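You operate a simulated robot arm through the tools that you are given. There is no shell and no other tool. Be economical: measure what you need, move in short steps, check, and stop when the job is done.

The job below is to be done with a simulated robot arm. You get a single attempt, and the scene is never put back.

Task
Swap the pink-window cartridge for the blue one, shut the dry box and start its fan.
Fine: old cartridge standing on the bench; lid shut before the fan. Set down upright: steel cartridge.
Where things are to end (x, y in the base frame): steel cartridge within 0.08 m of [0.57, -0.44].

The check looks at the end state, three seconds after you hand in, the way a careful person would. Anything else that was tipped, shoved, dropped, spilled or broken makes it a failure. Lids that push on must go on centred and level and be pressed home; caps that screw on are set level and turned clockwise until they are tight.

Robot
A 7-joint arm with a two-finger parallel gripper, fixed in place. Base frame: the origin is at the foot of the arm, x ahead of it, y to its left, z up; the work surface is at about z = 0.9. Units: m, rad, N and s.
With the tool pointing down near the work surface it reaches from about 0.46 to 0.92 m from the base axis. Its first joint turns from -2.007 to 2.007 rad. Payload 3.91 kg.
The tool frame sits at the grasp point between the pads (the TCP): z along the fingers, y along the line on which they close. The tips reach 0.03 m beyond it. The gripper opens to 0.11 m. The fingers are 0.02 m wide and 0.01 m thick; the gripper's body (0.048 by 0.112 m) begins 0.055 m behind the TCP.
Orientation is told as [roll, pitch, yaw] about the base's x, y, z axes, in that order, counted from this pose: with the fingers straight down and closing along the base's y, the tool's x points along the base's -x, its y along +y and its z along -z.

Tools
- The arm moves only by the tool play_rows. Its arguments are lists of equal length, an entry for each row: "offset": the shift along the tool's x, y, z in m, a list of three; "rotation": the turn, a rotation vector about the tool's x, y, z in rad, a list of three; "claw": the opening in per cent of the stroke, from 0 (shut) to 100 (fully open). In form: {"offset": [[tx, ty, tz], ...], "rotation": [[rx, ry, rz], ...], "claw": [claw, ...]}. A call has 1 to 8 rows; each row is the pose to reach, as a shift and turn from the pose commanded when the call began, along the tool's axes at that moment. Rows are played at 5 a second. More than 0.05 m and 0.15 rad between two rows, or a gripper value outside its range, and nothing of the call is played. A pose out of reach is approached as far as the arm can. The call stops where the force on the tool passes 50 N (or 10 N more than at its start, if that is more) or the arm is blocked; 0.2 s more then pass. Each finger travels about 0.153 m/s and halts on what it meets, pressing with about 25 N; the grip force reading is that of the motor and also rises with nothing between the fingers. The clock runs only during rows and for 0.2 s after the last one: add rows that repeat a pose to give the fingers time. It gives the time, the measured TCP pose, the force on the tool (base axes), the opening and the grip force at its end, in the units of the frame above (readings bear some noise), with the torque about the TCP (base axes, N m) and any sound that the robot's microphone picked up, and new pictures: "views" is both (left out), scene, wrist or none.
- Cameras (640 x 400 px; columns grow to the right, rows downward): "scene" is fixed at [0.0522, -0.6497, 1.513]; the picture's right is [0.51, -0.86, 0.00], its down [-0.33, -0.20, -0.92] and it looks along [0.79, 0.47, -0.39] (base axes); focal length 214 px, centre (320, 200). "wrist" rides on the gripper at [0.072, 0.017, -0.103] in the tool frame; the picture's right is [-0.23, 0.97, 0.00], its down [-0.76, -0.18, -0.62] and it looks along [-0.61, -0.14, 0.78] (tool axes); focal length 222 px, centre (320, 200). There is no depth. A picture from a camera that has moved, and an enlarged one, comes with that camera's place and axes in the base frame and with its lens.
- move_column(by): slides the trunk up (or, below 0, down) by that many m; the arm rides with it, the base frame stays. It gives what a move gives, with no picture.
- close_up(camera, box): a new picture of the part [left, top, right, bottom] of that camera's present view, enlarged. It takes no simulated time.
- job_done(): hands the job in; it is judged then, once.

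Go step by step. Nothing tells you positions but the pictures and the camera data: compare them with the known pose of the tool, close in by small moves and look again before you grip or let go. The budget is 120 turns and 200 pictures, counting those below and the enlarged ones. Unless the task says otherwise, let go and move clear before handing in, and close with one line.

The tools are called by a JSON object that holds its "method" and its "body". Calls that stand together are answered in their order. play_rows: Moves the arm, as the interface text tells. Its arguments: {"type":"object","properties":{"offset":{"type":"array","items":{"type":"array","items":{"type":"number"}}},"rotation":{"type":"array","items":{"type":"array","items":{"type":"number"}}},"claw":{"type":"array","items":{"type":"number"}},"views":{"type":"string","enum":["both","scene","wrist","none"]}},"required":["offset","rotation","claw"]} The other tools are called the same way: move_column (by) slides the trunk up or down; close_up (camera, box) takes an enlarged picture of a part of a camera's view; job_done () hands the job in.

At the start:

```text
time: 0.0
eef_pos: [0.4833, -0.4598, 1.5381]
orientation: [0.0, -0.001, 0.002]
contact_force: [-0.3, -0.1, 1.1]
ft_torque: [0.03, 0.03, 0.01]
finger_gap: 0.1101
finger_force: 0.0
trunk travel left (down, up): [-0.85, 0.14]
```

scene: 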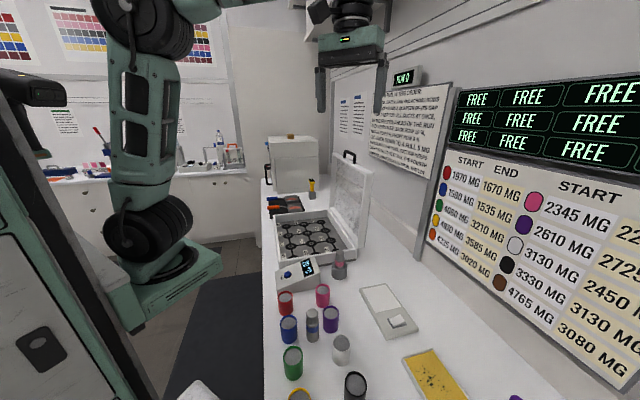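
wrist: 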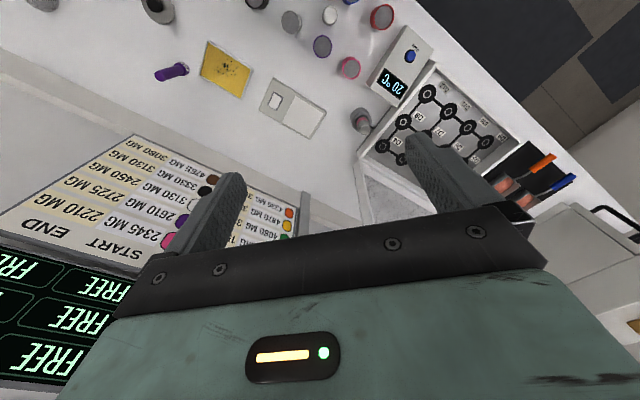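

I see a bench with a dry box (open lid), a control unit, several coloured containers. I'll look closer first.

{"method": "close_up", "body": {"camera": "scene", "box": [250, 120, 410, 220]}}

{"method": "close_up", "body": {"camera": "scene", "box": [250, 190, 410, 290]}}

{"method": "close_up", "body": {"camera": "scene", "box": [250, 270, 458, 400]}}

{"method": "close_up", "body": {"camera": "wrist", "box": [330, 20, 522, 140]}}

```text
4.00 times, centred on (330, 170) of scene
camera zoom: at [0.0522, -0.6497, 1.513], right [0.51, -0.86, 0.0], down [-0.33, -0.2, -0.92], along [0.79, 0.47, -0.39], focal length 858 px, centre (280, 320)
```

zoom: 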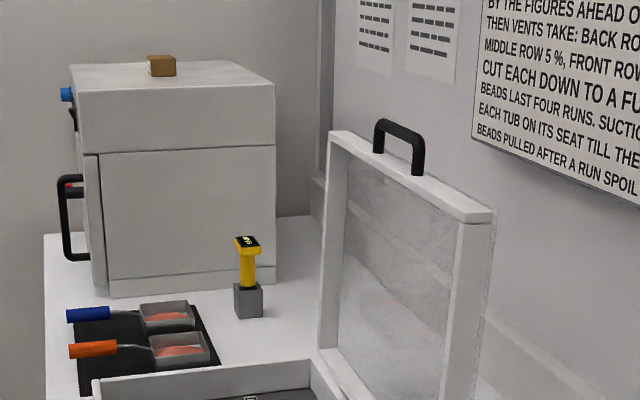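

```text
4.00 times, centred on (330, 240) of scene
camera zoom: at [0.0522, -0.6497, 1.513], right [0.51, -0.86, 0.0], down [-0.33, -0.2, -0.92], along [0.79, 0.47, -0.39], focal length 858 px, centre (280, 40)
```

zoom: 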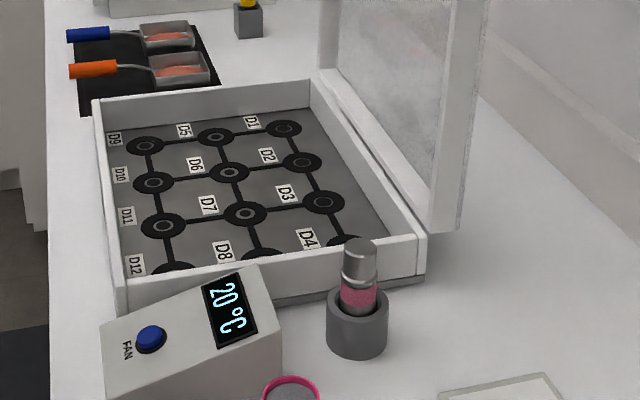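

```text
3.08 times, centred on (354, 335) of scene
camera zoom: at [0.0522, -0.6497, 1.513], right [0.51, -0.86, 0.0], down [-0.33, -0.2, -0.92], along [0.79, 0.47, -0.39], focal length 660 px, centre (215, -215)
```

zoom: 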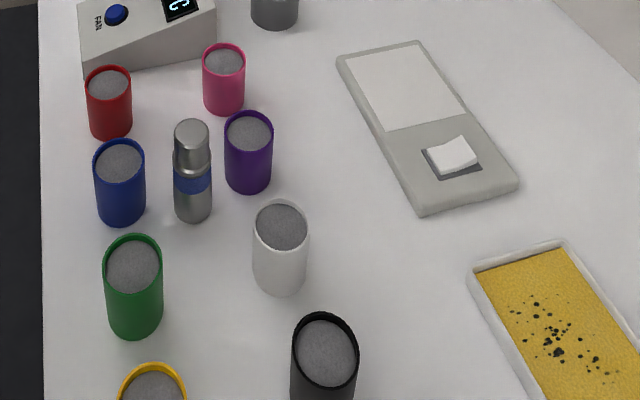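

```text
3.33 times, centred on (426, 80) of wrist
camera zoom: at [0.4107, -0.4436, 1.6378], right [0.23, 0.97, 0.0], down [0.76, -0.18, 0.62], along [0.61, -0.14, -0.78], focal length 740 px, centre (-33, 600)
```

zoom: 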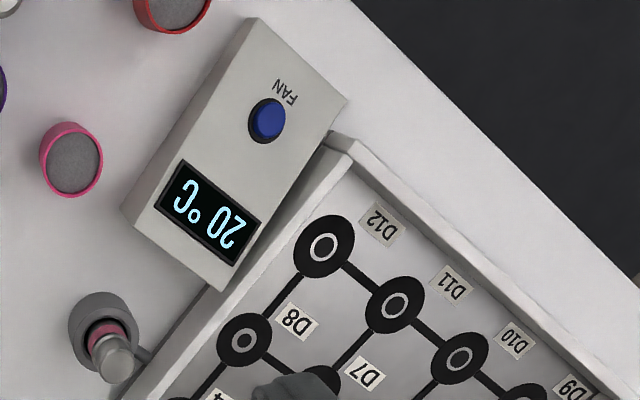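

Steel cartridge with the pink window sits in a socket at about (0.673, -0.372), and the blue one stands near (0.405, -0.415) among tubs. The drop area (0.57, -0.44) looks free. I read the signs and lower the trunk.

{"method": "close_up", "body": {"camera": "scene", "box": [330, 65, 490, 165]}}

{"method": "move_column", "body": {"by": -0.35}}

```text
4.00 times, centred on (410, 115) of scene
camera zoom: at [0.0522, -0.6497, 1.513], right [0.51, -0.86, 0.0], down [-0.33, -0.2, -0.92], along [0.79, 0.47, -0.39], focal length 858 px, centre (-40, 540)
```

zoom: 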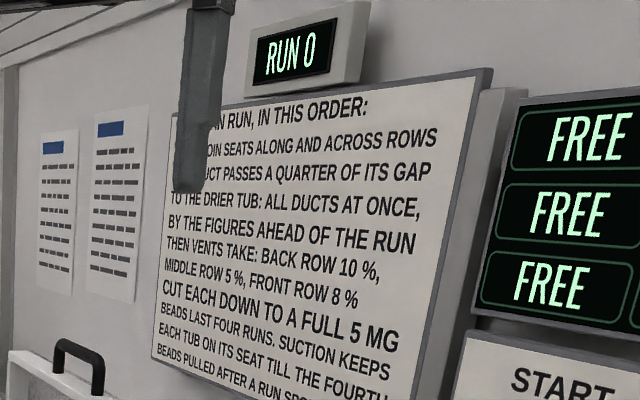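

```text
time: 3.4
eef_pos: [0.4823, -0.4596, 1.1875]
orientation: [0.0, -0.001, 0.001]
contact_force: [-0.3, -0.4, -0.9]
ft_torque: [-0.01, 0.01, -0.01]
finger_gap: 0.1098
finger_force: 0.0
trunk travel left (down, up): [-0.5, 0.49]
```

The sign is about drying tubs and isn't part of this job. I move nearer to the pink cartridge and look.

{"method": "play_rows", "body": {"offset": [[-0.045, 0.02, 0], [-0.09, 0.05, 0], [-0.12, 0.08, 0.02], [-0.12, 0.08, 0.04]], "rotation": [[0, 0, 0], [0, 0, 0], [0, 0, 0], [0, 0, 0]], "claw": [100, 100, 100, 100]}}

```text
refused: row 2 steps farther than a row can; nothing moved
```

{"method": "play_rows", "body": {"offset": [[-0.03, 0.02, 0], [-0.06, 0.04, 0.01], [-0.09, 0.06, 0.02], [-0.12, 0.08, 0.04]], "rotation": [[0, 0, 0], [0, 0, 0], [0, 0, 0], [0, 0, 0]], "claw": [100, 100, 100, 100]}}

```text
time: 4.4
eef_pos: [0.5984, -0.3808, 1.1457]
orientation: [0.0, 0.001, -0.003]
contact_force: [0.1, -0.6, 0.3]
ft_torque: [0.0, 0.01, -0.02]
finger_gap: 0.11
finger_force: 0.2
trunk travel left (down, up): [-0.5, 0.49]
camera wrist: at [0.5269, -0.3637, 1.2481], right [0.23, 0.97, 0.0], down [0.76, -0.18, 0.62], along [0.61, -0.14, -0.78], focal length 222 px, centre (320, 200)
```

scene: 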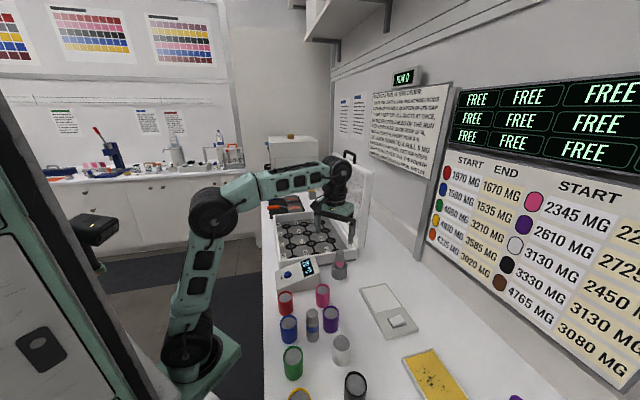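
wrist: 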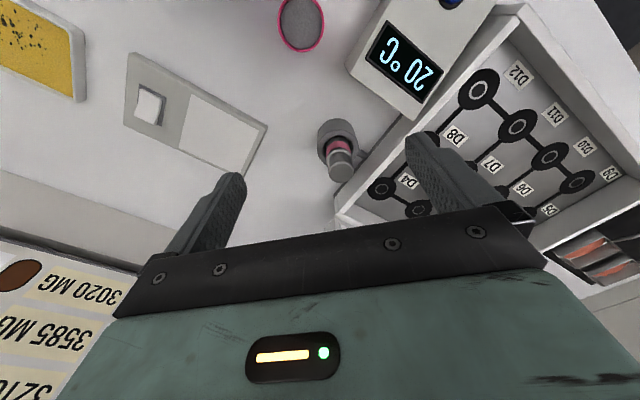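

{"method": "close_up", "body": {"camera": "wrist", "box": [272, 95, 400, 175]}}

{"method": "close_up", "body": {"camera": "scene", "box": [300, 230, 380, 280]}}

{"method": "close_up", "body": {"camera": "scene", "box": [272, 290, 352, 340]}}

```text
5.00 times, centred on (336, 135) of wrist
camera zoom: at [0.5269, -0.3637, 1.2481], right [0.23, 0.97, 0.0], down [0.76, -0.18, 0.62], along [0.61, -0.14, -0.78], focal length 1111 px, centre (240, 525)
```

zoom: 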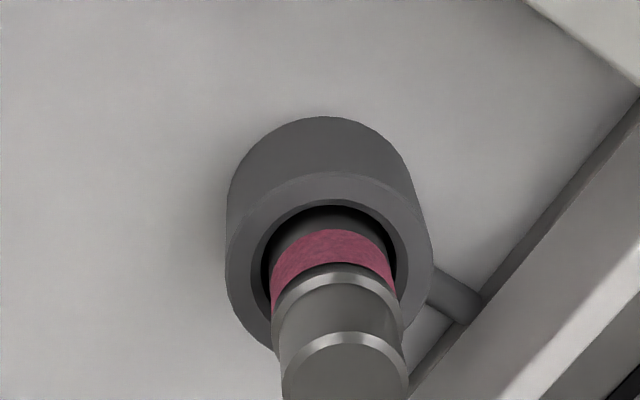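

```text
8.00 times, centred on (340, 255) of scene
camera zoom: at [0.0522, -0.6497, 1.513], right [0.51, -0.86, 0.0], down [-0.33, -0.2, -0.92], along [0.79, 0.47, -0.39], focal length 1716 px, centre (160, -240)
```

zoom: 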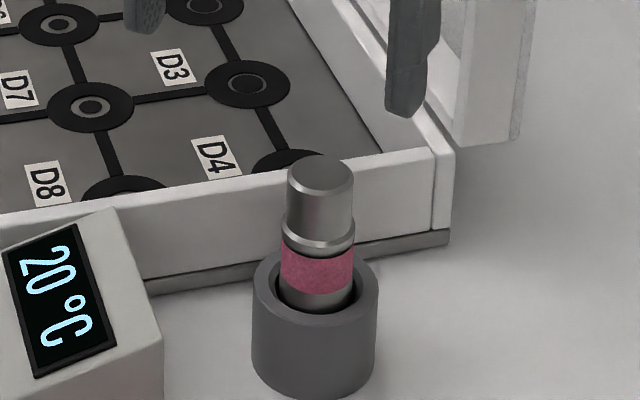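

```text
8.00 times, centred on (312, 315) of scene
camera zoom: at [0.0522, -0.6497, 1.513], right [0.51, -0.86, 0.0], down [-0.33, -0.2, -0.92], along [0.79, 0.47, -0.39], focal length 1716 px, centre (384, -720)
```

zoom: 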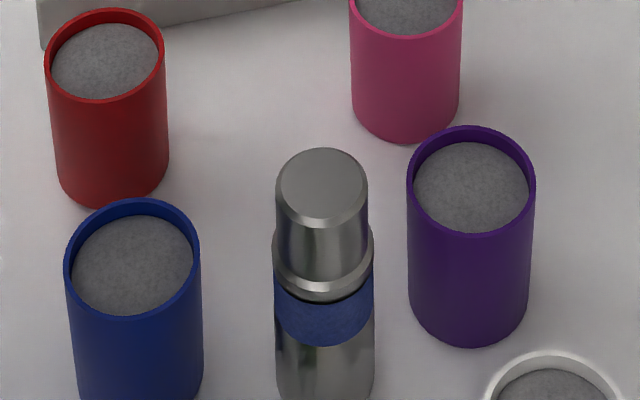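

Pink socket centre is (0.6745, -0.3705), its rim z≈0.94 and cartridge top ≈1.005. I go above it with the fingers part open.

{"method": "play_rows", "body": {"offset": [[-0.038, 0.005, 0], [-0.076, 0.01, 0], [-0.076, 0.01, 0.04], [-0.076, 0.01, 0.08], [-0.076, 0.01, 0.08]], "rotation": [[0, 0, 0], [0, 0, 0], [0, 0, 0], [0, 0, 0], [0, 0, 0]], "claw": [65, 65, 65, 65, 65]}}

{"method": "close_up", "body": {"camera": "scene", "box": [290, 210, 386, 270]}}

```text
time: 5.6
eef_pos: [0.6726, -0.3704, 1.0665]
orientation: [-0.001, -0.002, 0.0]
contact_force: [0.5, 0.2, 0.0]
ft_torque: [0.02, -0.01, 0.01]
finger_gap: 0.0715
finger_force: 0.0
trunk travel left (down, up): [-0.5, 0.49]
camera wrist: at [0.6013, -0.3543, 1.1676], right [0.23, 0.97, 0.0], down [0.76, -0.18, 0.62], along [0.61, -0.14, -0.78], focal length 222 px, centre (320, 200)
```

scene: 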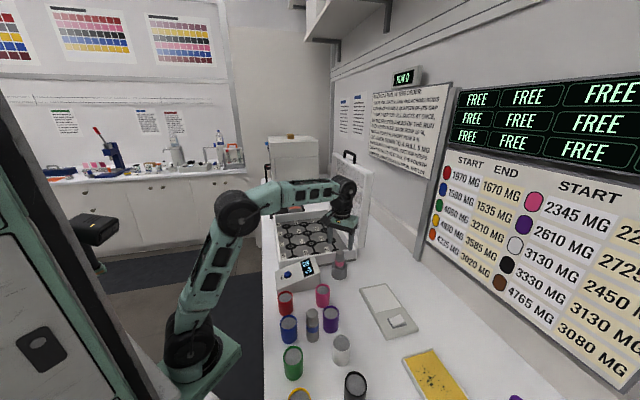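
wrist: 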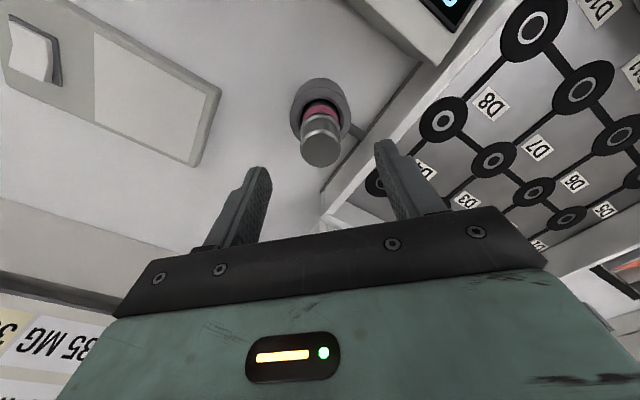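

```text
6.67 times, centred on (338, 240) of scene
camera zoom: at [0.0522, -0.6497, 1.513], right [0.51, -0.86, 0.0], down [-0.33, -0.2, -0.92], along [0.79, 0.47, -0.39], focal length 1430 px, centre (200, -67)
```

zoom: 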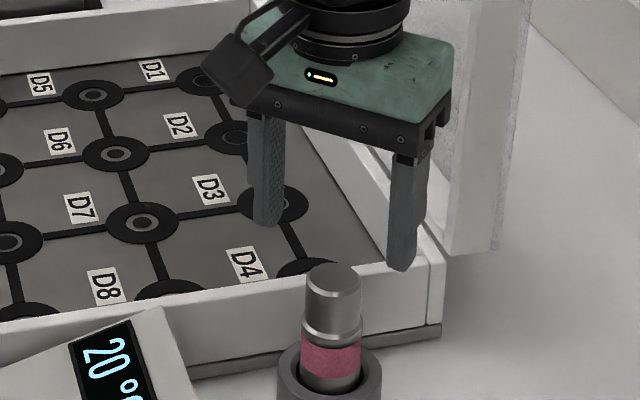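

Alignment agrees between both cameras to within a few mm. I lower to grip the cap/collar.

{"method": "play_rows", "body": {"offset": [[-0.003, 0, 0.03], [-0.003, 0, 0.06], [-0.003, 0, 0.08]], "rotation": [[0, 0, 0], [0, 0, 0], [0, 0, 0]], "claw": [65, 65, 65]}}

{"method": "close_up", "body": {"camera": "scene", "box": [300, 220, 380, 270]}}

```text
time: 6.4
eef_pos: [0.6805, -0.3693, 0.9851]
orientation: [0.0, 0.0, -0.001]
contact_force: [0.8, 0.8, -0.2]
ft_torque: [0.02, 0.0, 0.02]
finger_gap: 0.0717
finger_force: 0.1
trunk travel left (down, up): [-0.5, 0.49]
camera wrist: at [0.6081, -0.3549, 1.0858], right [0.23, 0.97, 0.0], down [0.76, -0.18, 0.62], along [0.61, -0.14, -0.78], focal length 222 px, centre (320, 200)
```

scene: 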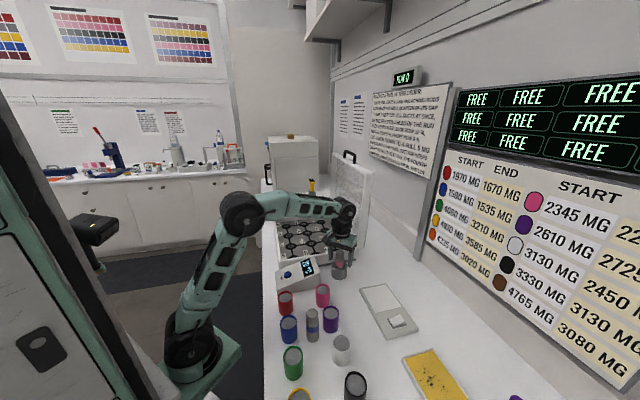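
wrist: 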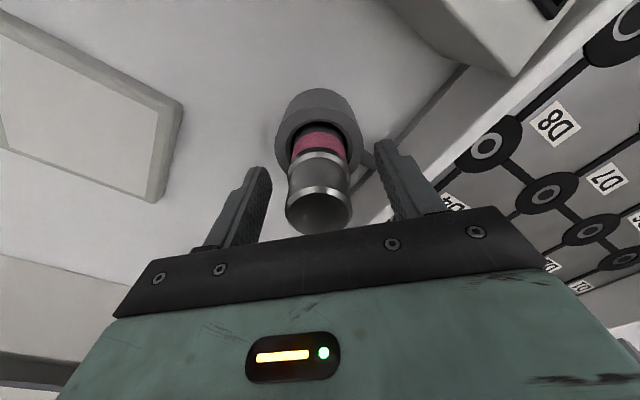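

```text
8.00 times, centred on (340, 245) of scene
camera zoom: at [0.0522, -0.6497, 1.513], right [0.51, -0.86, 0.0], down [-0.33, -0.2, -0.92], along [0.79, 0.47, -0.39], focal length 1716 px, centre (160, -160)
```

zoom: 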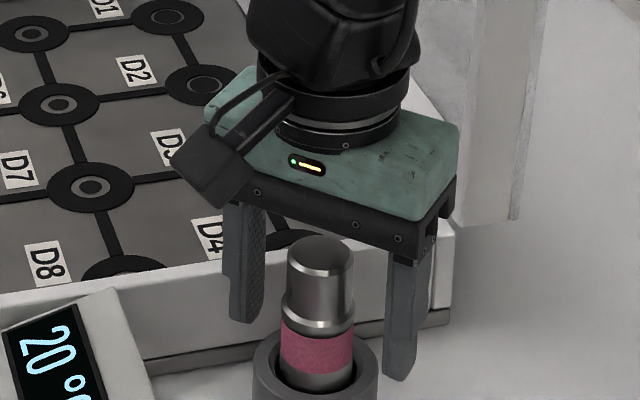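

Centred. I close on the cartridge.

{"method": "play_rows", "body": {"offset": [[0.002, 0, 0], [0.002, 0, 0], [0.002, 0, 0]], "rotation": [[0, 0, 0], [0, 0, 0], [0, 0, 0]], "claw": [45, 25, 25], "views": "none"}}

{"method": "close_up", "body": {"camera": "scene", "box": [300, 220, 380, 270]}}

```text
time: 7.2
eef_pos: [0.678, -0.3715, 0.9845]
orientation: [0.0, 0.0, 0.001]
contact_force: [0.2, 2.9, -0.1]
ft_torque: [0.1, -0.03, 0.02]
finger_gap: 0.0323
finger_force: 25.6
trunk travel left (down, up): [-0.5, 0.49]
```

```text
8.00 times, centred on (340, 245) of scene
camera zoom: at [0.0522, -0.6497, 1.513], right [0.51, -0.86, 0.0], down [-0.33, -0.2, -0.92], along [0.79, 0.47, -0.39], focal length 1716 px, centre (160, -160)
```

zoom: 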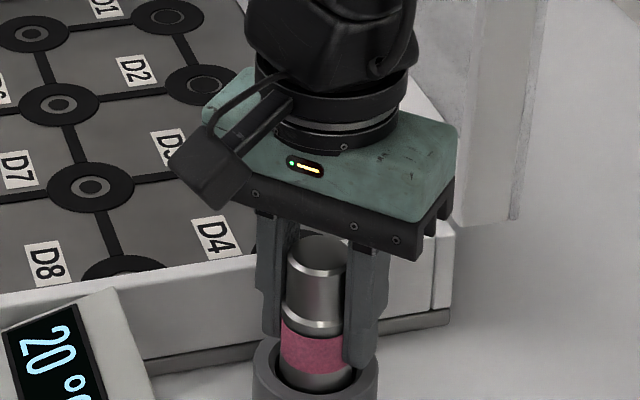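

Gripped at 32 mm. I lift it straight up.

{"method": "play_rows", "body": {"offset": [[0, 0, -0.015], [0, 0, -0.03], [0, 0, -0.06], [0, 0, -0.09], [0, 0, -0.12]], "rotation": [[0, 0, 0], [0, 0, 0], [0, 0, 0], [0, 0, 0], [0, 0, 0]], "claw": [25, 25, 25, 25, 25]}}

{"method": "close_up", "body": {"camera": "scene", "box": [292, 200, 388, 260]}}

```text
time: 8.4
eef_pos: [0.6804, -0.3701, 1.1086]
orientation: [0.0, 0.002, 0.001]
contact_force: [0.5, -0.5, -0.5]
ft_torque: [-0.01, 0.0, -0.02]
finger_gap: 0.0322
finger_force: 25.0
trunk travel left (down, up): [-0.5, 0.49]
camera wrist: at [0.6083, -0.3531, 1.2088], right [0.23, 0.97, 0.0], down [0.76, -0.18, 0.62], along [0.61, -0.14, -0.78], focal length 222 px, centre (320, 200)
```

scene: 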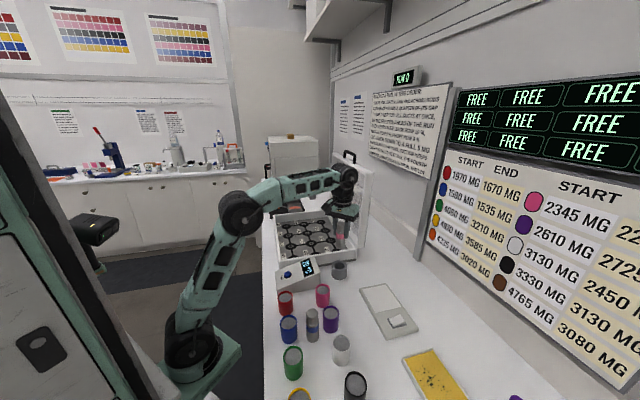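
wrist: 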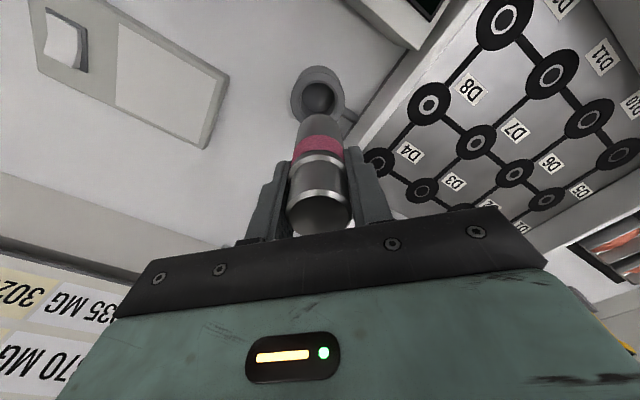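

```text
6.67 times, centred on (340, 230) of scene
camera zoom: at [0.0522, -0.6497, 1.513], right [0.51, -0.86, 0.0], down [-0.33, -0.2, -0.92], along [0.79, 0.47, -0.39], focal length 1430 px, centre (187, 0)
```

zoom: 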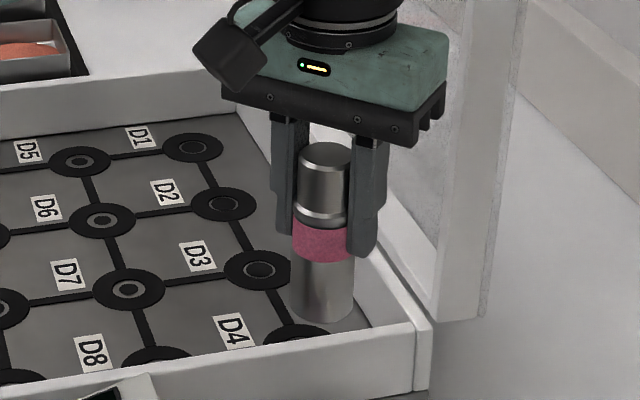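

Out and upright; bottom is about 75 mm below the TCP. I carry it to (0.57, -0.44).

{"method": "play_rows", "body": {"offset": [[0.0275, -0.0175, 0], [0.055, -0.035, 0], [0.0825, -0.0525, 0], [0.11, -0.07, 0], [0.11, -0.07, 0.04], [0.11, -0.07, 0.08], [0.11, -0.07, 0.11], [0.11, -0.07, 0.12]], "rotation": [[0, 0, 0], [0, 0, 0], [0, 0, 0], [0, 0, 0], [0, 0, 0], [0, 0, 0], [0, 0, 0], [0, 0, 0]], "claw": [25, 25, 25, 25, 25, 25, 25, 25]}}

{"method": "close_up", "body": {"camera": "scene", "box": [292, 260, 388, 320]}}

```text
time: 10.2
eef_pos: [0.5704, -0.4411, 0.9851]
orientation: [0.0, 0.001, 0.0]
contact_force: [0.0, 0.4, -1.5]
ft_torque: [0.0, -0.05, 0.01]
finger_gap: 0.0321
finger_force: 24.8
trunk travel left (down, up): [-0.5, 0.49]
camera wrist: at [0.4981, -0.4252, 1.0864], right [0.23, 0.97, 0.0], down [0.76, -0.18, 0.62], along [0.61, -0.14, -0.78], focal length 222 px, centre (320, 200)
```

scene: 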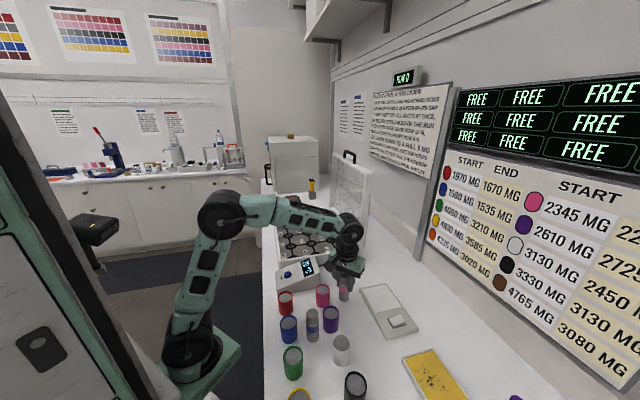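
wrist: 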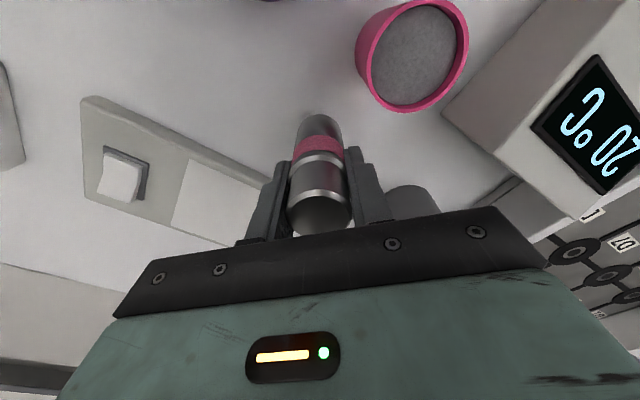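

```text
6.67 times, centred on (340, 290) of scene
camera zoom: at [0.0522, -0.6497, 1.513], right [0.51, -0.86, 0.0], down [-0.33, -0.2, -0.92], along [0.79, 0.47, -0.39], focal length 1430 px, centre (187, -400)
```

zoom: 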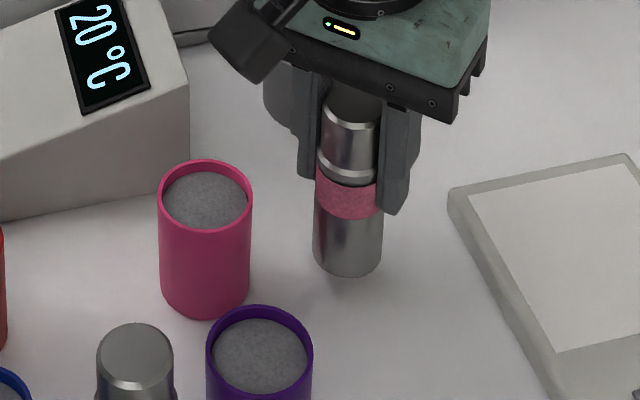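

{"method": "play_rows", "body": {"offset": [[0, 0, 0.003], [0, 0, 0.006], [0, 0, 0.008], [0, 0, 0.008]], "rotation": [[0, 0, 0], [0, 0, 0], [0, 0, 0], [0, 0, 0]], "claw": [25, 25, 25, 25], "views": "none"}}

{"method": "close_up", "body": {"camera": "scene", "box": [322, 280, 370, 310]}}

```text
time: 11.2
eef_pos: [0.5692, -0.4414, 0.9784]
orientation: [0.001, -0.002, 0.0]
contact_force: [-0.2, 0.0, -1.5]
ft_torque: [0.01, 0.04, -0.01]
finger_gap: 0.0321
finger_force: 24.9
trunk travel left (down, up): [-0.5, 0.49]
```

```text
13.33 times, centred on (346, 295) of scene
camera zoom: at [0.0522, -0.6497, 1.513], right [0.51, -0.86, 0.0], down [-0.33, -0.2, -0.92], along [0.79, 0.47, -0.39], focal length 2860 px, centre (-27, -1067)
```

zoom: 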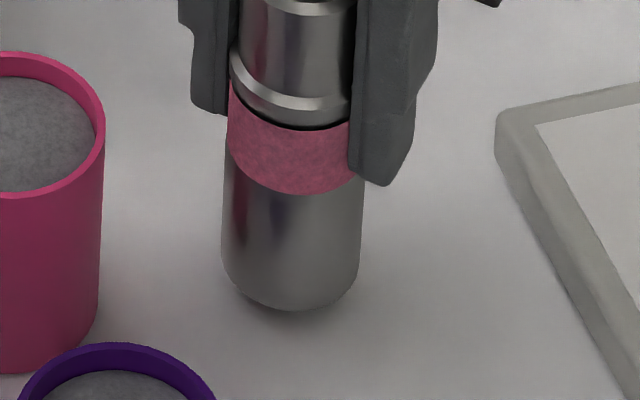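

{"method": "play_rows", "body": {"offset": [[0, 0, 0.0015], [0, 0, 0.003], [0, 0, 0.003]], "rotation": [[0, 0, 0], [0, 0, 0], [0, 0, 0]], "claw": [25, 25, 25], "views": "none"}}

```text
time: 12.0
eef_pos: [0.5702, -0.4394, 0.9765]
orientation: [0.001, -0.001, 0.001]
contact_force: [0.2, 0.0, -0.3]
ft_torque: [-0.02, -0.02, -0.03]
finger_gap: 0.0326
finger_force: 25.6
trunk travel left (down, up): [-0.5, 0.49]
```

{"method": "play_rows", "body": {"offset": [[0, 0, 0.001], [0, 0, 0.002], [0, 0, 0.002]], "rotation": [[0, 0, 0], [0, 0, 0], [0, 0, 0]], "claw": [25, 25, 25], "views": "none"}}

{"method": "close_up", "body": {"camera": "scene", "box": [322, 280, 370, 310]}}

```text
time: 12.8
eef_pos: [0.5697, -0.4403, 0.9735]
orientation: [-0.001, 0.0, -0.001]
contact_force: [-0.4, 0.2, -1.3]
ft_torque: [0.03, 0.03, -0.02]
finger_gap: 0.0322
finger_force: 25.5
trunk travel left (down, up): [-0.5, 0.49]
```

```text
13.33 times, centred on (346, 295) of scene
camera zoom: at [0.0522, -0.6497, 1.513], right [0.51, -0.86, 0.0], down [-0.33, -0.2, -0.92], along [0.79, 0.47, -0.39], focal length 2860 px, centre (-27, -1067)
```

zoom: 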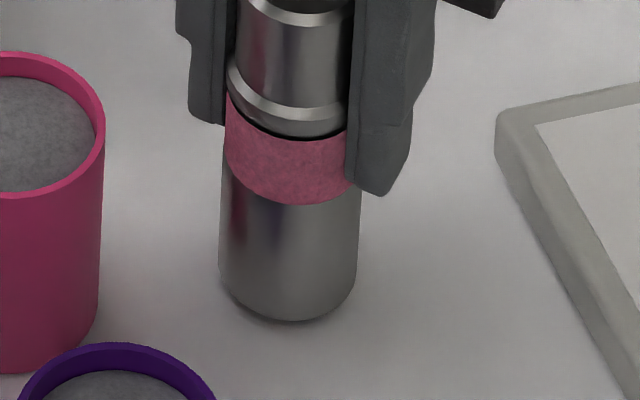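

{"method": "play_rows", "body": {"offset": [[0, 0, 0.001], [0, 0, 0.002], [0, 0, 0.003], [0, 0, 0.003]], "rotation": [[0, 0, 0], [0, 0, 0], [0, 0, 0], [0, 0, 0]], "claw": [25, 25, 25, 25], "views": "none"}}

```text
time: 13.8
eef_pos: [0.5708, -0.439, 0.9724]
orientation: [-0.001, -0.004, -0.001]
contact_force: [-1.8, -2.7, 8.3]
ft_torque: [-0.13, 0.13, 0.0]
finger_gap: 0.0321
finger_force: 24.8
trunk travel left (down, up): [-0.5, 0.49]
```

Contact with the bench (8 N). I open and rise.

{"method": "play_rows", "body": {"offset": [[0, 0, -0.001], [0, 0, -0.001], [0, 0, -0.001], [0, 0, -0.03], [0, 0, -0.075], [0, 0, -0.12]], "rotation": [[0, 0, 0], [0, 0, 0], [0, 0, 0], [0, 0, 0], [0, 0, 0], [0, 0, 0]], "claw": [40, 60, 60, 60, 60, 60]}}

{"method": "close_up", "body": {"camera": "scene", "box": [272, 260, 384, 330]}}

```text
time: 15.2
eef_pos: [0.5724, -0.4427, 1.0926]
orientation: [0.0, 0.0, -0.002]
contact_force: [0.4, -0.6, -0.9]
ft_torque: [0.0, 0.01, 0.04]
finger_gap: 0.0661
finger_force: 0.0
trunk travel left (down, up): [-0.5, 0.49]
camera wrist: at [0.5005, -0.4264, 1.1942], right [0.23, 0.97, 0.0], down [0.76, -0.18, 0.62], along [0.61, -0.14, -0.78], focal length 222 px, centre (320, 200)
```

scene: 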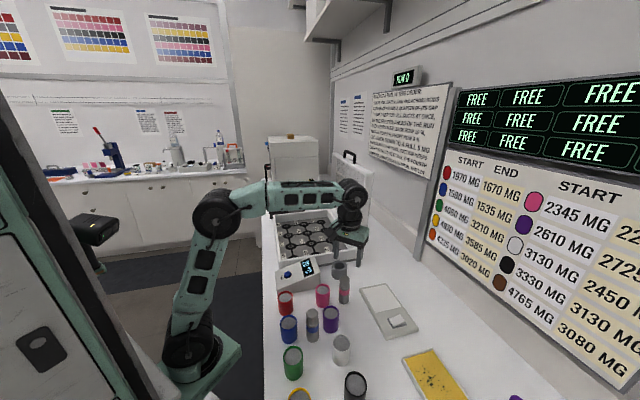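
wrist: 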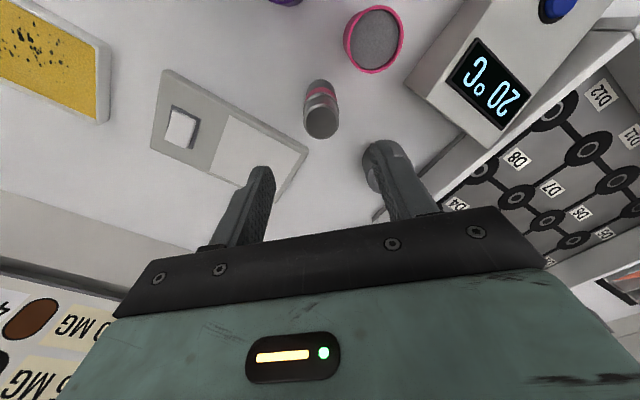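

```text
5.71 times, centred on (328, 295) of scene
camera zoom: at [0.0522, -0.6497, 1.513], right [0.51, -0.86, 0.0], down [-0.33, -0.2, -0.92], along [0.79, 0.47, -0.39], focal length 1226 px, centre (274, -343)
```

zoom: 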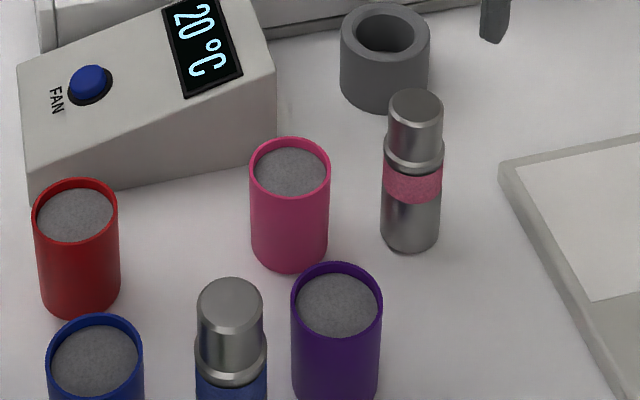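

Old cartridge stands upright at the target. Now I go above the blue one, yawing so the fingers clear the neighbouring tubs.

{"method": "play_rows", "body": {"offset": [[0.04, 0.005, 0], [0.08, 0.012, 0], [0.12, 0.02, 0], [0.166, 0.026, 0], [0.166, 0.026, 0]], "rotation": [[0, 0, 0.11], [0, 0, 0.22], [0, 0, 0.33], [0, 0, 0.45], [0, 0, 0.45]], "claw": [60, 60, 60, 60, 60]}}

{"method": "close_up", "body": {"camera": "scene", "box": [256, 275, 368, 345]}}

```text
time: 16.4
eef_pos: [0.3999, -0.4134, 1.0931]
orientation: [0.002, -0.001, -0.451]
contact_force: [-0.5, -0.9, 0.3]
ft_torque: [0.01, 0.01, -0.01]
finger_gap: 0.0657
finger_force: 0.1
trunk travel left (down, up): [-0.5, 0.49]
camera wrist: at [0.3428, -0.3675, 1.1941], right [0.63, 0.78, 0.0], down [0.61, -0.49, 0.62], along [0.48, -0.39, -0.78], focal length 222 px, centre (320, 200)
```

scene: 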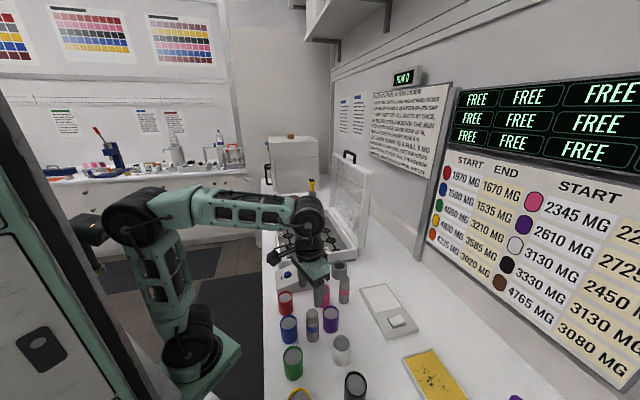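
wrist: 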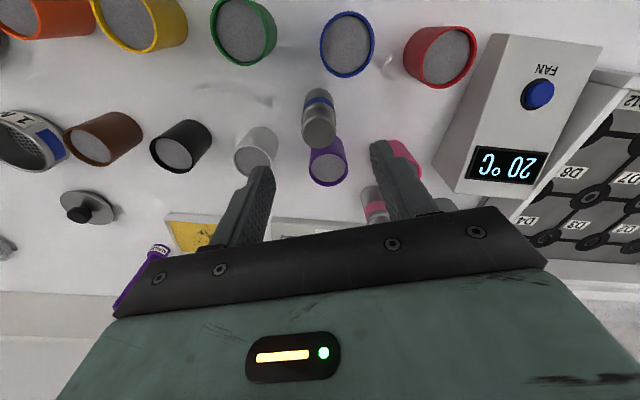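

```text
5.71 times, centred on (312, 310) of scene
camera zoom: at [0.0522, -0.6497, 1.513], right [0.51, -0.86, 0.0], down [-0.33, -0.2, -0.92], along [0.79, 0.47, -0.39], focal length 1226 px, centre (366, -429)
```

zoom: 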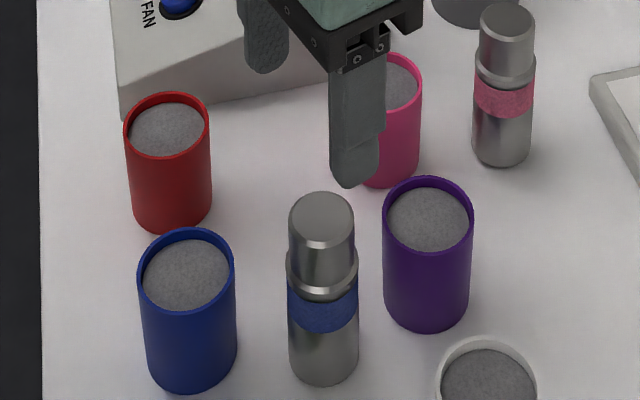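

{"method": "play_rows", "body": {"offset": [[-0.002, -0.001, 0.04], [-0.002, -0.001, 0.075], [-0.002, -0.001, 0.075]], "rotation": [[0, 0, 0], [0, 0, 0], [0, 0, 0]], "claw": [60, 60, 60], "views": "wrist"}}

{"method": "close_up", "body": {"camera": "scene", "box": [272, 290, 352, 340]}}

```text
time: 17.2
eef_pos: [0.4046, -0.4169, 1.0158]
orientation: [-0.001, 0.0, -0.451]
contact_force: [-0.5, -0.8, 0.1]
ft_torque: [-0.04, -0.01, 0.0]
finger_gap: 0.0659
finger_force: 0.0
trunk travel left (down, up): [-0.5, 0.49]
camera wrist: at [0.347, -0.37, 1.1166], right [0.63, 0.78, 0.0], down [0.61, -0.49, 0.62], along [0.48, -0.39, -0.78], focal length 222 px, centre (320, 200)
```

wrist: 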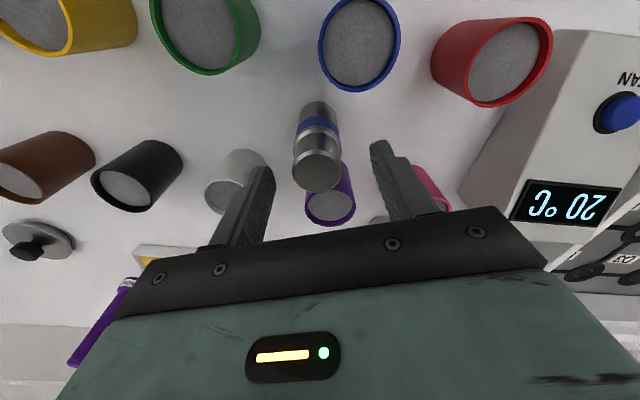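

```text
8.00 times, centred on (312, 315) of scene
camera zoom: at [0.0522, -0.6497, 1.513], right [0.51, -0.86, 0.0], down [-0.33, -0.2, -0.92], along [0.79, 0.47, -0.39], focal length 1716 px, centre (384, -720)
```

zoom: 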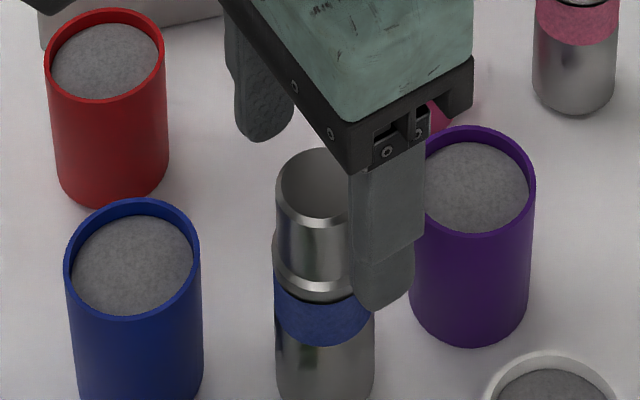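

{"method": "play_rows", "body": {"offset": [[0.003, -0.001, 0.015], [0.003, -0.001, 0.03], [0.003, -0.001, 0.041], [0.003, -0.001, 0.041]], "rotation": [[0, 0, 0], [0, 0, 0], [0, 0, 0], [0, 0, 0]], "claw": [60, 60, 60, 60], "views": "wrist"}}

{"method": "close_up", "body": {"camera": "scene", "box": [272, 290, 352, 340]}}

```text
time: 18.2
eef_pos: [0.4032, -0.4133, 0.9741]
orientation: [0.002, 0.001, -0.451]
contact_force: [-0.4, -0.6, 0.2]
ft_torque: [0.02, 0.0, -0.02]
finger_gap: 0.066
finger_force: 0.2
trunk travel left (down, up): [-0.5, 0.49]
camera wrist: at [0.3457, -0.3683, 1.0752], right [0.63, 0.78, 0.0], down [0.61, -0.49, 0.62], along [0.48, -0.39, -0.78], focal length 222 px, centre (320, 200)
```

wrist: 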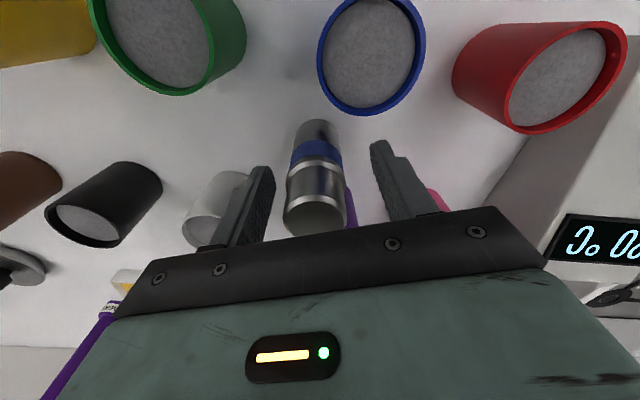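

```text
8.00 times, centred on (312, 315) of scene
camera zoom: at [0.0522, -0.6497, 1.513], right [0.51, -0.86, 0.0], down [-0.33, -0.2, -0.92], along [0.79, 0.47, -0.39], focal length 1716 px, centre (384, -720)
```

zoom: 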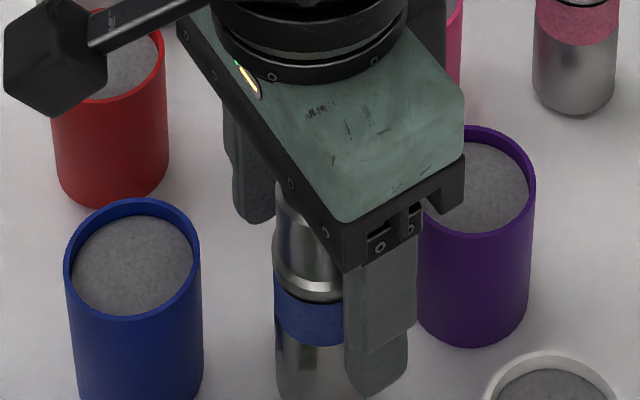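

{"method": "play_rows", "body": {"offset": [[0, -0.002, 0], [0, -0.002, 0], [0, -0.002, 0], [0, -0.002, 0]], "rotation": [[0, 0, 0], [0, 0, 0], [0, 0, 0], [0, 0, 0]], "claw": [50, 40, 25, 25], "views": "wrist"}}

```text
time: 19.2
eef_pos: [0.4023, -0.4162, 0.974]
orientation: [0.001, 0.001, -0.451]
contact_force: [-0.4, -1.2, 0.7]
ft_torque: [0.0, 0.03, -0.04]
finger_gap: 0.0325
finger_force: 25.5
trunk travel left (down, up): [-0.5, 0.49]
camera wrist: at [0.3447, -0.371, 1.0755], right [0.63, 0.78, 0.0], down [0.61, -0.49, 0.62], along [0.48, -0.39, -0.78], focal length 222 px, centre (320, 200)
```

wrist: 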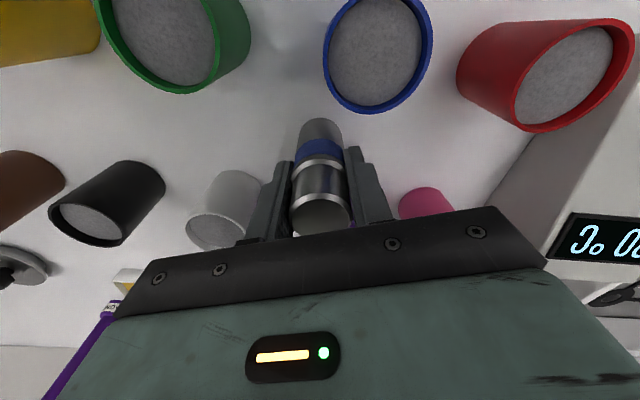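

Gripped like the first one. I lift straight up.

{"method": "play_rows", "body": {"offset": [[0, 0, -0.02], [0, 0, -0.06], [0, 0, -0.1], [0, 0, -0.14]], "rotation": [[0, 0, 0], [0, 0, 0], [0, 0, 0], [0, 0, 0]], "claw": [25, 25, 25, 25], "views": "none"}}

{"method": "close_up", "body": {"camera": "scene", "box": [256, 240, 384, 320]}}

```text
time: 20.2
eef_pos: [0.4011, -0.4199, 1.115]
orientation: [0.0, 0.001, -0.45]
contact_force: [0.5, -0.1, -1.0]
ft_torque: [0.01, 0.02, 0.02]
finger_gap: 0.0323
finger_force: 25.2
trunk travel left (down, up): [-0.5, 0.49]
```

```text
5.00 times, centred on (320, 280) of scene
camera zoom: at [0.0522, -0.6497, 1.513], right [0.51, -0.86, 0.0], down [-0.33, -0.2, -0.92], along [0.79, 0.47, -0.39], focal length 1072 px, centre (320, -200)
```

zoom: 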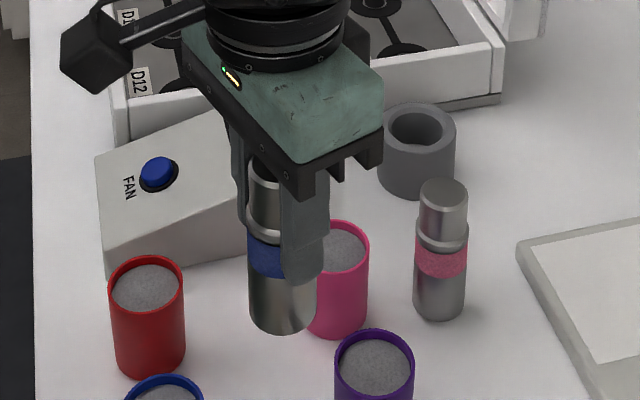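

{"method": "play_rows", "body": {"offset": [[-0.0322, 0.0231, -0.01], [-0.0645, 0.0462, -0.01], [-0.0967, 0.0693, -0.01], [-0.1289, 0.0925, -0.01], [-0.1611, 0.1156, -0.01], [-0.1934, 0.1387, -0.01], [-0.2256, 0.1618, -0.01], [-0.2256, 0.1618, -0.01]], "rotation": [[0, 0, -0.064], [0, 0, -0.128], [0, 0, -0.192], [0, 0, -0.256], [0, 0, -0.32], [0, 0, -0.385], [0, 0, -0.45], [0, 0, -0.45]], "claw": [25, 25, 25, 25, 25, 25, 25, 25]}}

{"method": "close_up", "body": {"camera": "scene", "box": [300, 220, 380, 270]}}

{"method": "close_up", "body": {"camera": "wrist", "box": [256, 40, 384, 120]}}

```text
time: 22.0
eef_pos: [0.6743, -0.3692, 1.1234]
orientation: [0.0, 0.0, 0.002]
contact_force: [0.2, 0.7, -0.5]
ft_torque: [0.04, -0.02, -0.01]
finger_gap: 0.0322
finger_force: 24.8
trunk travel left (down, up): [-0.5, 0.49]
camera wrist: at [0.6022, -0.3528, 1.2248], right [0.23, 0.97, 0.0], down [0.76, -0.18, 0.62], along [0.61, -0.14, -0.78], focal length 222 px, centre (320, 200)
```

scene: 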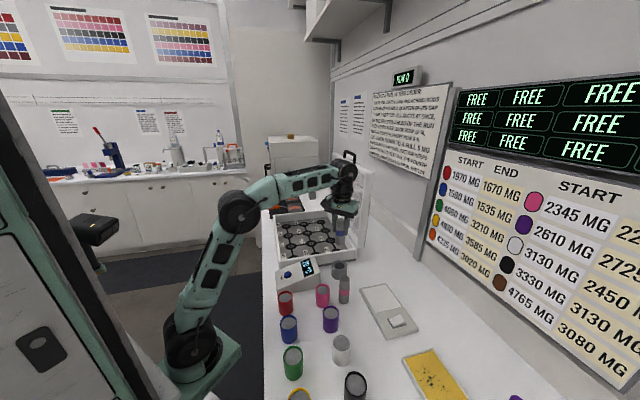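
wrist: 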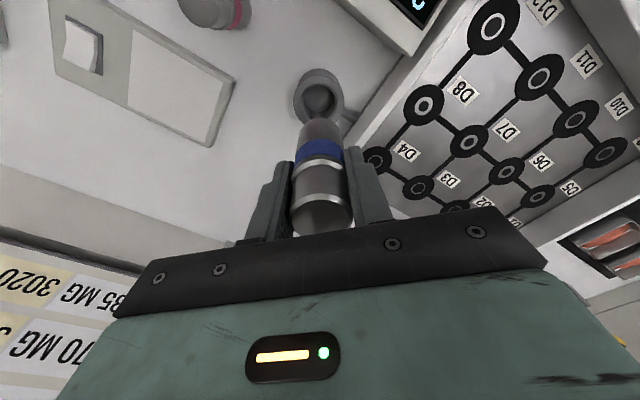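

```text
8.00 times, centred on (340, 245) of scene
camera zoom: at [0.0522, -0.6497, 1.513], right [0.51, -0.86, 0.0], down [-0.33, -0.2, -0.92], along [0.79, 0.47, -0.39], focal length 1716 px, centre (160, -160)
```

zoom: 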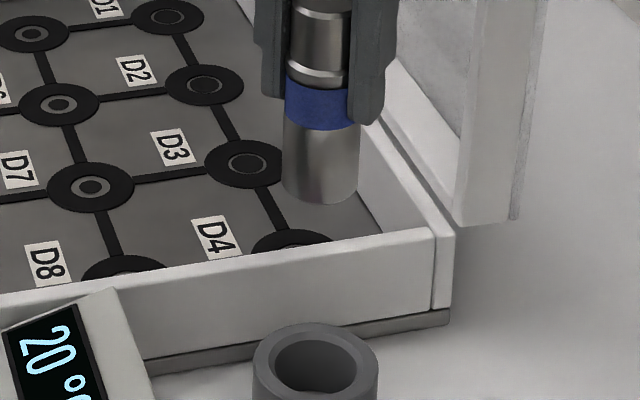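

```text
5.00 times, centred on (320, 80) of wrist
camera zoom: at [0.6022, -0.3528, 1.2248], right [0.23, 0.97, 0.0], down [0.76, -0.18, 0.62], along [0.61, -0.14, -0.78], focal length 1111 px, centre (320, 800)
```

zoom: 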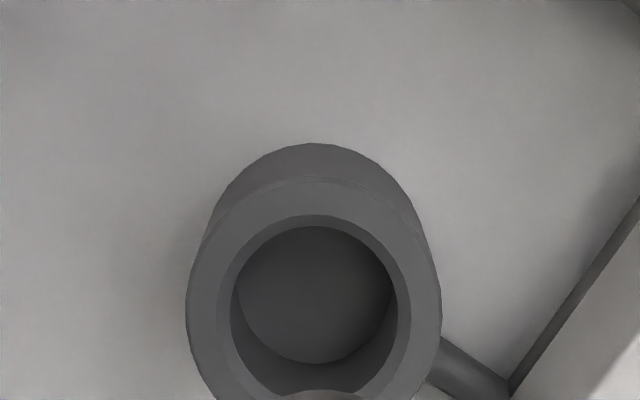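

{"method": "play_rows", "body": {"offset": [[-0.004, 0, 0.035], [-0.004, 0, 0.07], [-0.004, 0, 0.097], [-0.004, 0, 0.097]], "rotation": [[0, 0, 0], [0, 0, 0], [0, 0, 0], [0, 0, 0]], "claw": [25, 25, 25, 25], "views": "wrist"}}

{"method": "close_up", "body": {"camera": "scene", "box": [308, 235, 372, 275]}}

{"method": "close_up", "body": {"camera": "wrist", "box": [256, 70, 384, 150]}}

```text
time: 23.0
eef_pos: [0.6781, -0.369, 1.0279]
orientation: [0.001, 0.001, -0.001]
contact_force: [0.7, 0.4, -0.7]
ft_torque: [0.03, 0.01, -0.03]
finger_gap: 0.0325
finger_force: 25.0
trunk travel left (down, up): [-0.5, 0.49]
camera wrist: at [0.607, -0.3532, 1.129], right [0.23, 0.97, 0.0], down [0.76, -0.18, 0.62], along [0.61, -0.14, -0.78], focal length 222 px, centre (320, 200)
```

wrist: 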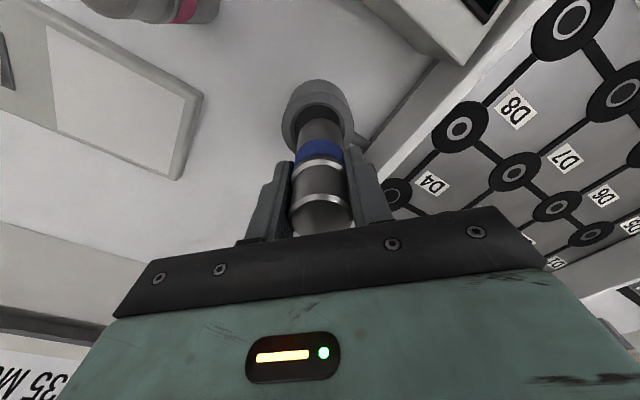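

```text
10.00 times, centred on (340, 255) of scene
camera zoom: at [0.0522, -0.6497, 1.513], right [0.51, -0.86, 0.0], down [-0.33, -0.2, -0.92], along [0.79, 0.47, -0.39], focal length 2145 px, centre (120, -350)
```

zoom: 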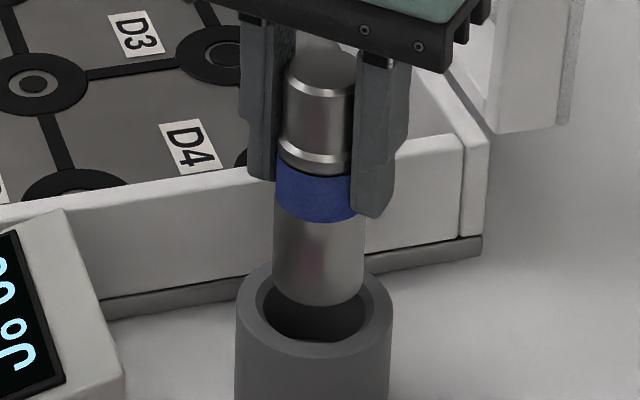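

```text
5.00 times, centred on (320, 110) of wrist
camera zoom: at [0.607, -0.3532, 1.129], right [0.23, 0.97, 0.0], down [0.76, -0.18, 0.62], along [0.61, -0.14, -0.78], focal length 1111 px, centre (320, 650)
```

zoom: 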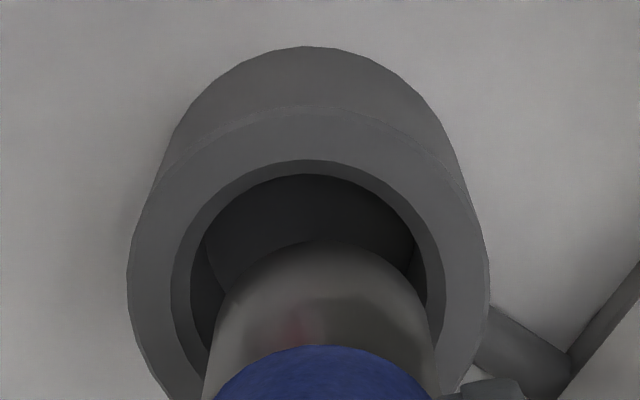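

Cartridge bottom is about 4–5 mm too far in x and 1 mm in y; I correct and start inserting.

{"method": "play_rows", "body": {"offset": [[0.0045, -0.0012, 0], [0.0045, -0.0012, 0.01], [0.0045, -0.0012, 0.02], [0.0045, -0.0012, 0.026], [0.0045, -0.0012, 0.026]], "rotation": [[0, 0, 0], [0, 0, 0], [0, 0, 0], [0, 0, 0], [0, 0, 0]], "claw": [25, 25, 25, 25, 25], "views": "none"}}

{"method": "close_up", "body": {"camera": "scene", "box": [308, 235, 372, 275]}}

{"method": "close_up", "body": {"camera": "wrist", "box": [256, 70, 384, 150]}}

```text
time: 24.2
eef_pos: [0.6722, -0.3691, 1.0008]
orientation: [0.0, 0.0, -0.003]
contact_force: [0.3, 0.0, -1.9]
ft_torque: [-0.02, -0.02, 0.0]
finger_gap: 0.0322
finger_force: 25.2
trunk travel left (down, up): [-0.5, 0.49]
```

```text
10.00 times, centred on (340, 255) of scene
camera zoom: at [0.0522, -0.6497, 1.513], right [0.51, -0.86, 0.0], down [-0.33, -0.2, -0.92], along [0.79, 0.47, -0.39], focal length 2145 px, centre (120, -350)
```

zoom: 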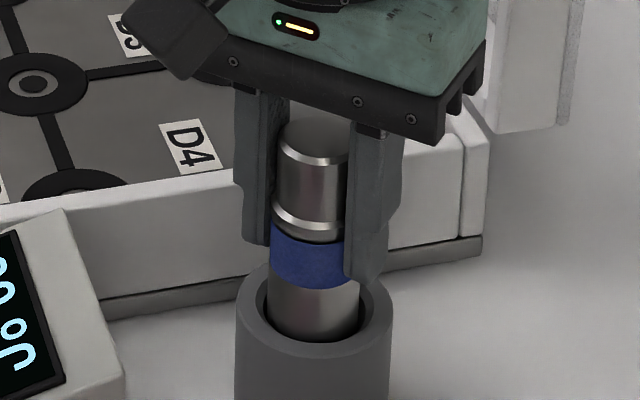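

```text
5.00 times, centred on (320, 110) of wrist
camera zoom: at [0.6013, -0.3544, 1.1023], right [0.23, 0.97, 0.0], down [0.76, -0.18, 0.62], along [0.61, -0.14, -0.78], focal length 1111 px, centre (320, 650)
```

zoom: 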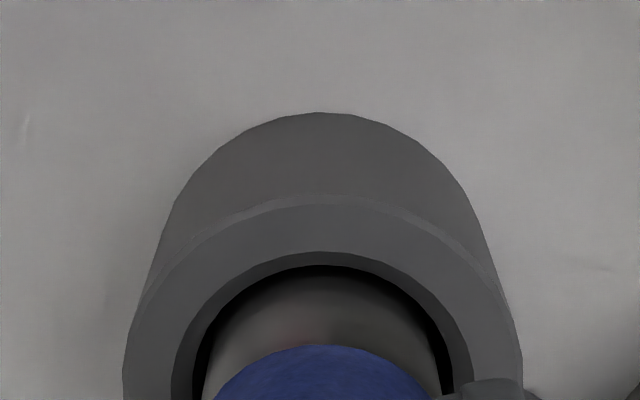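

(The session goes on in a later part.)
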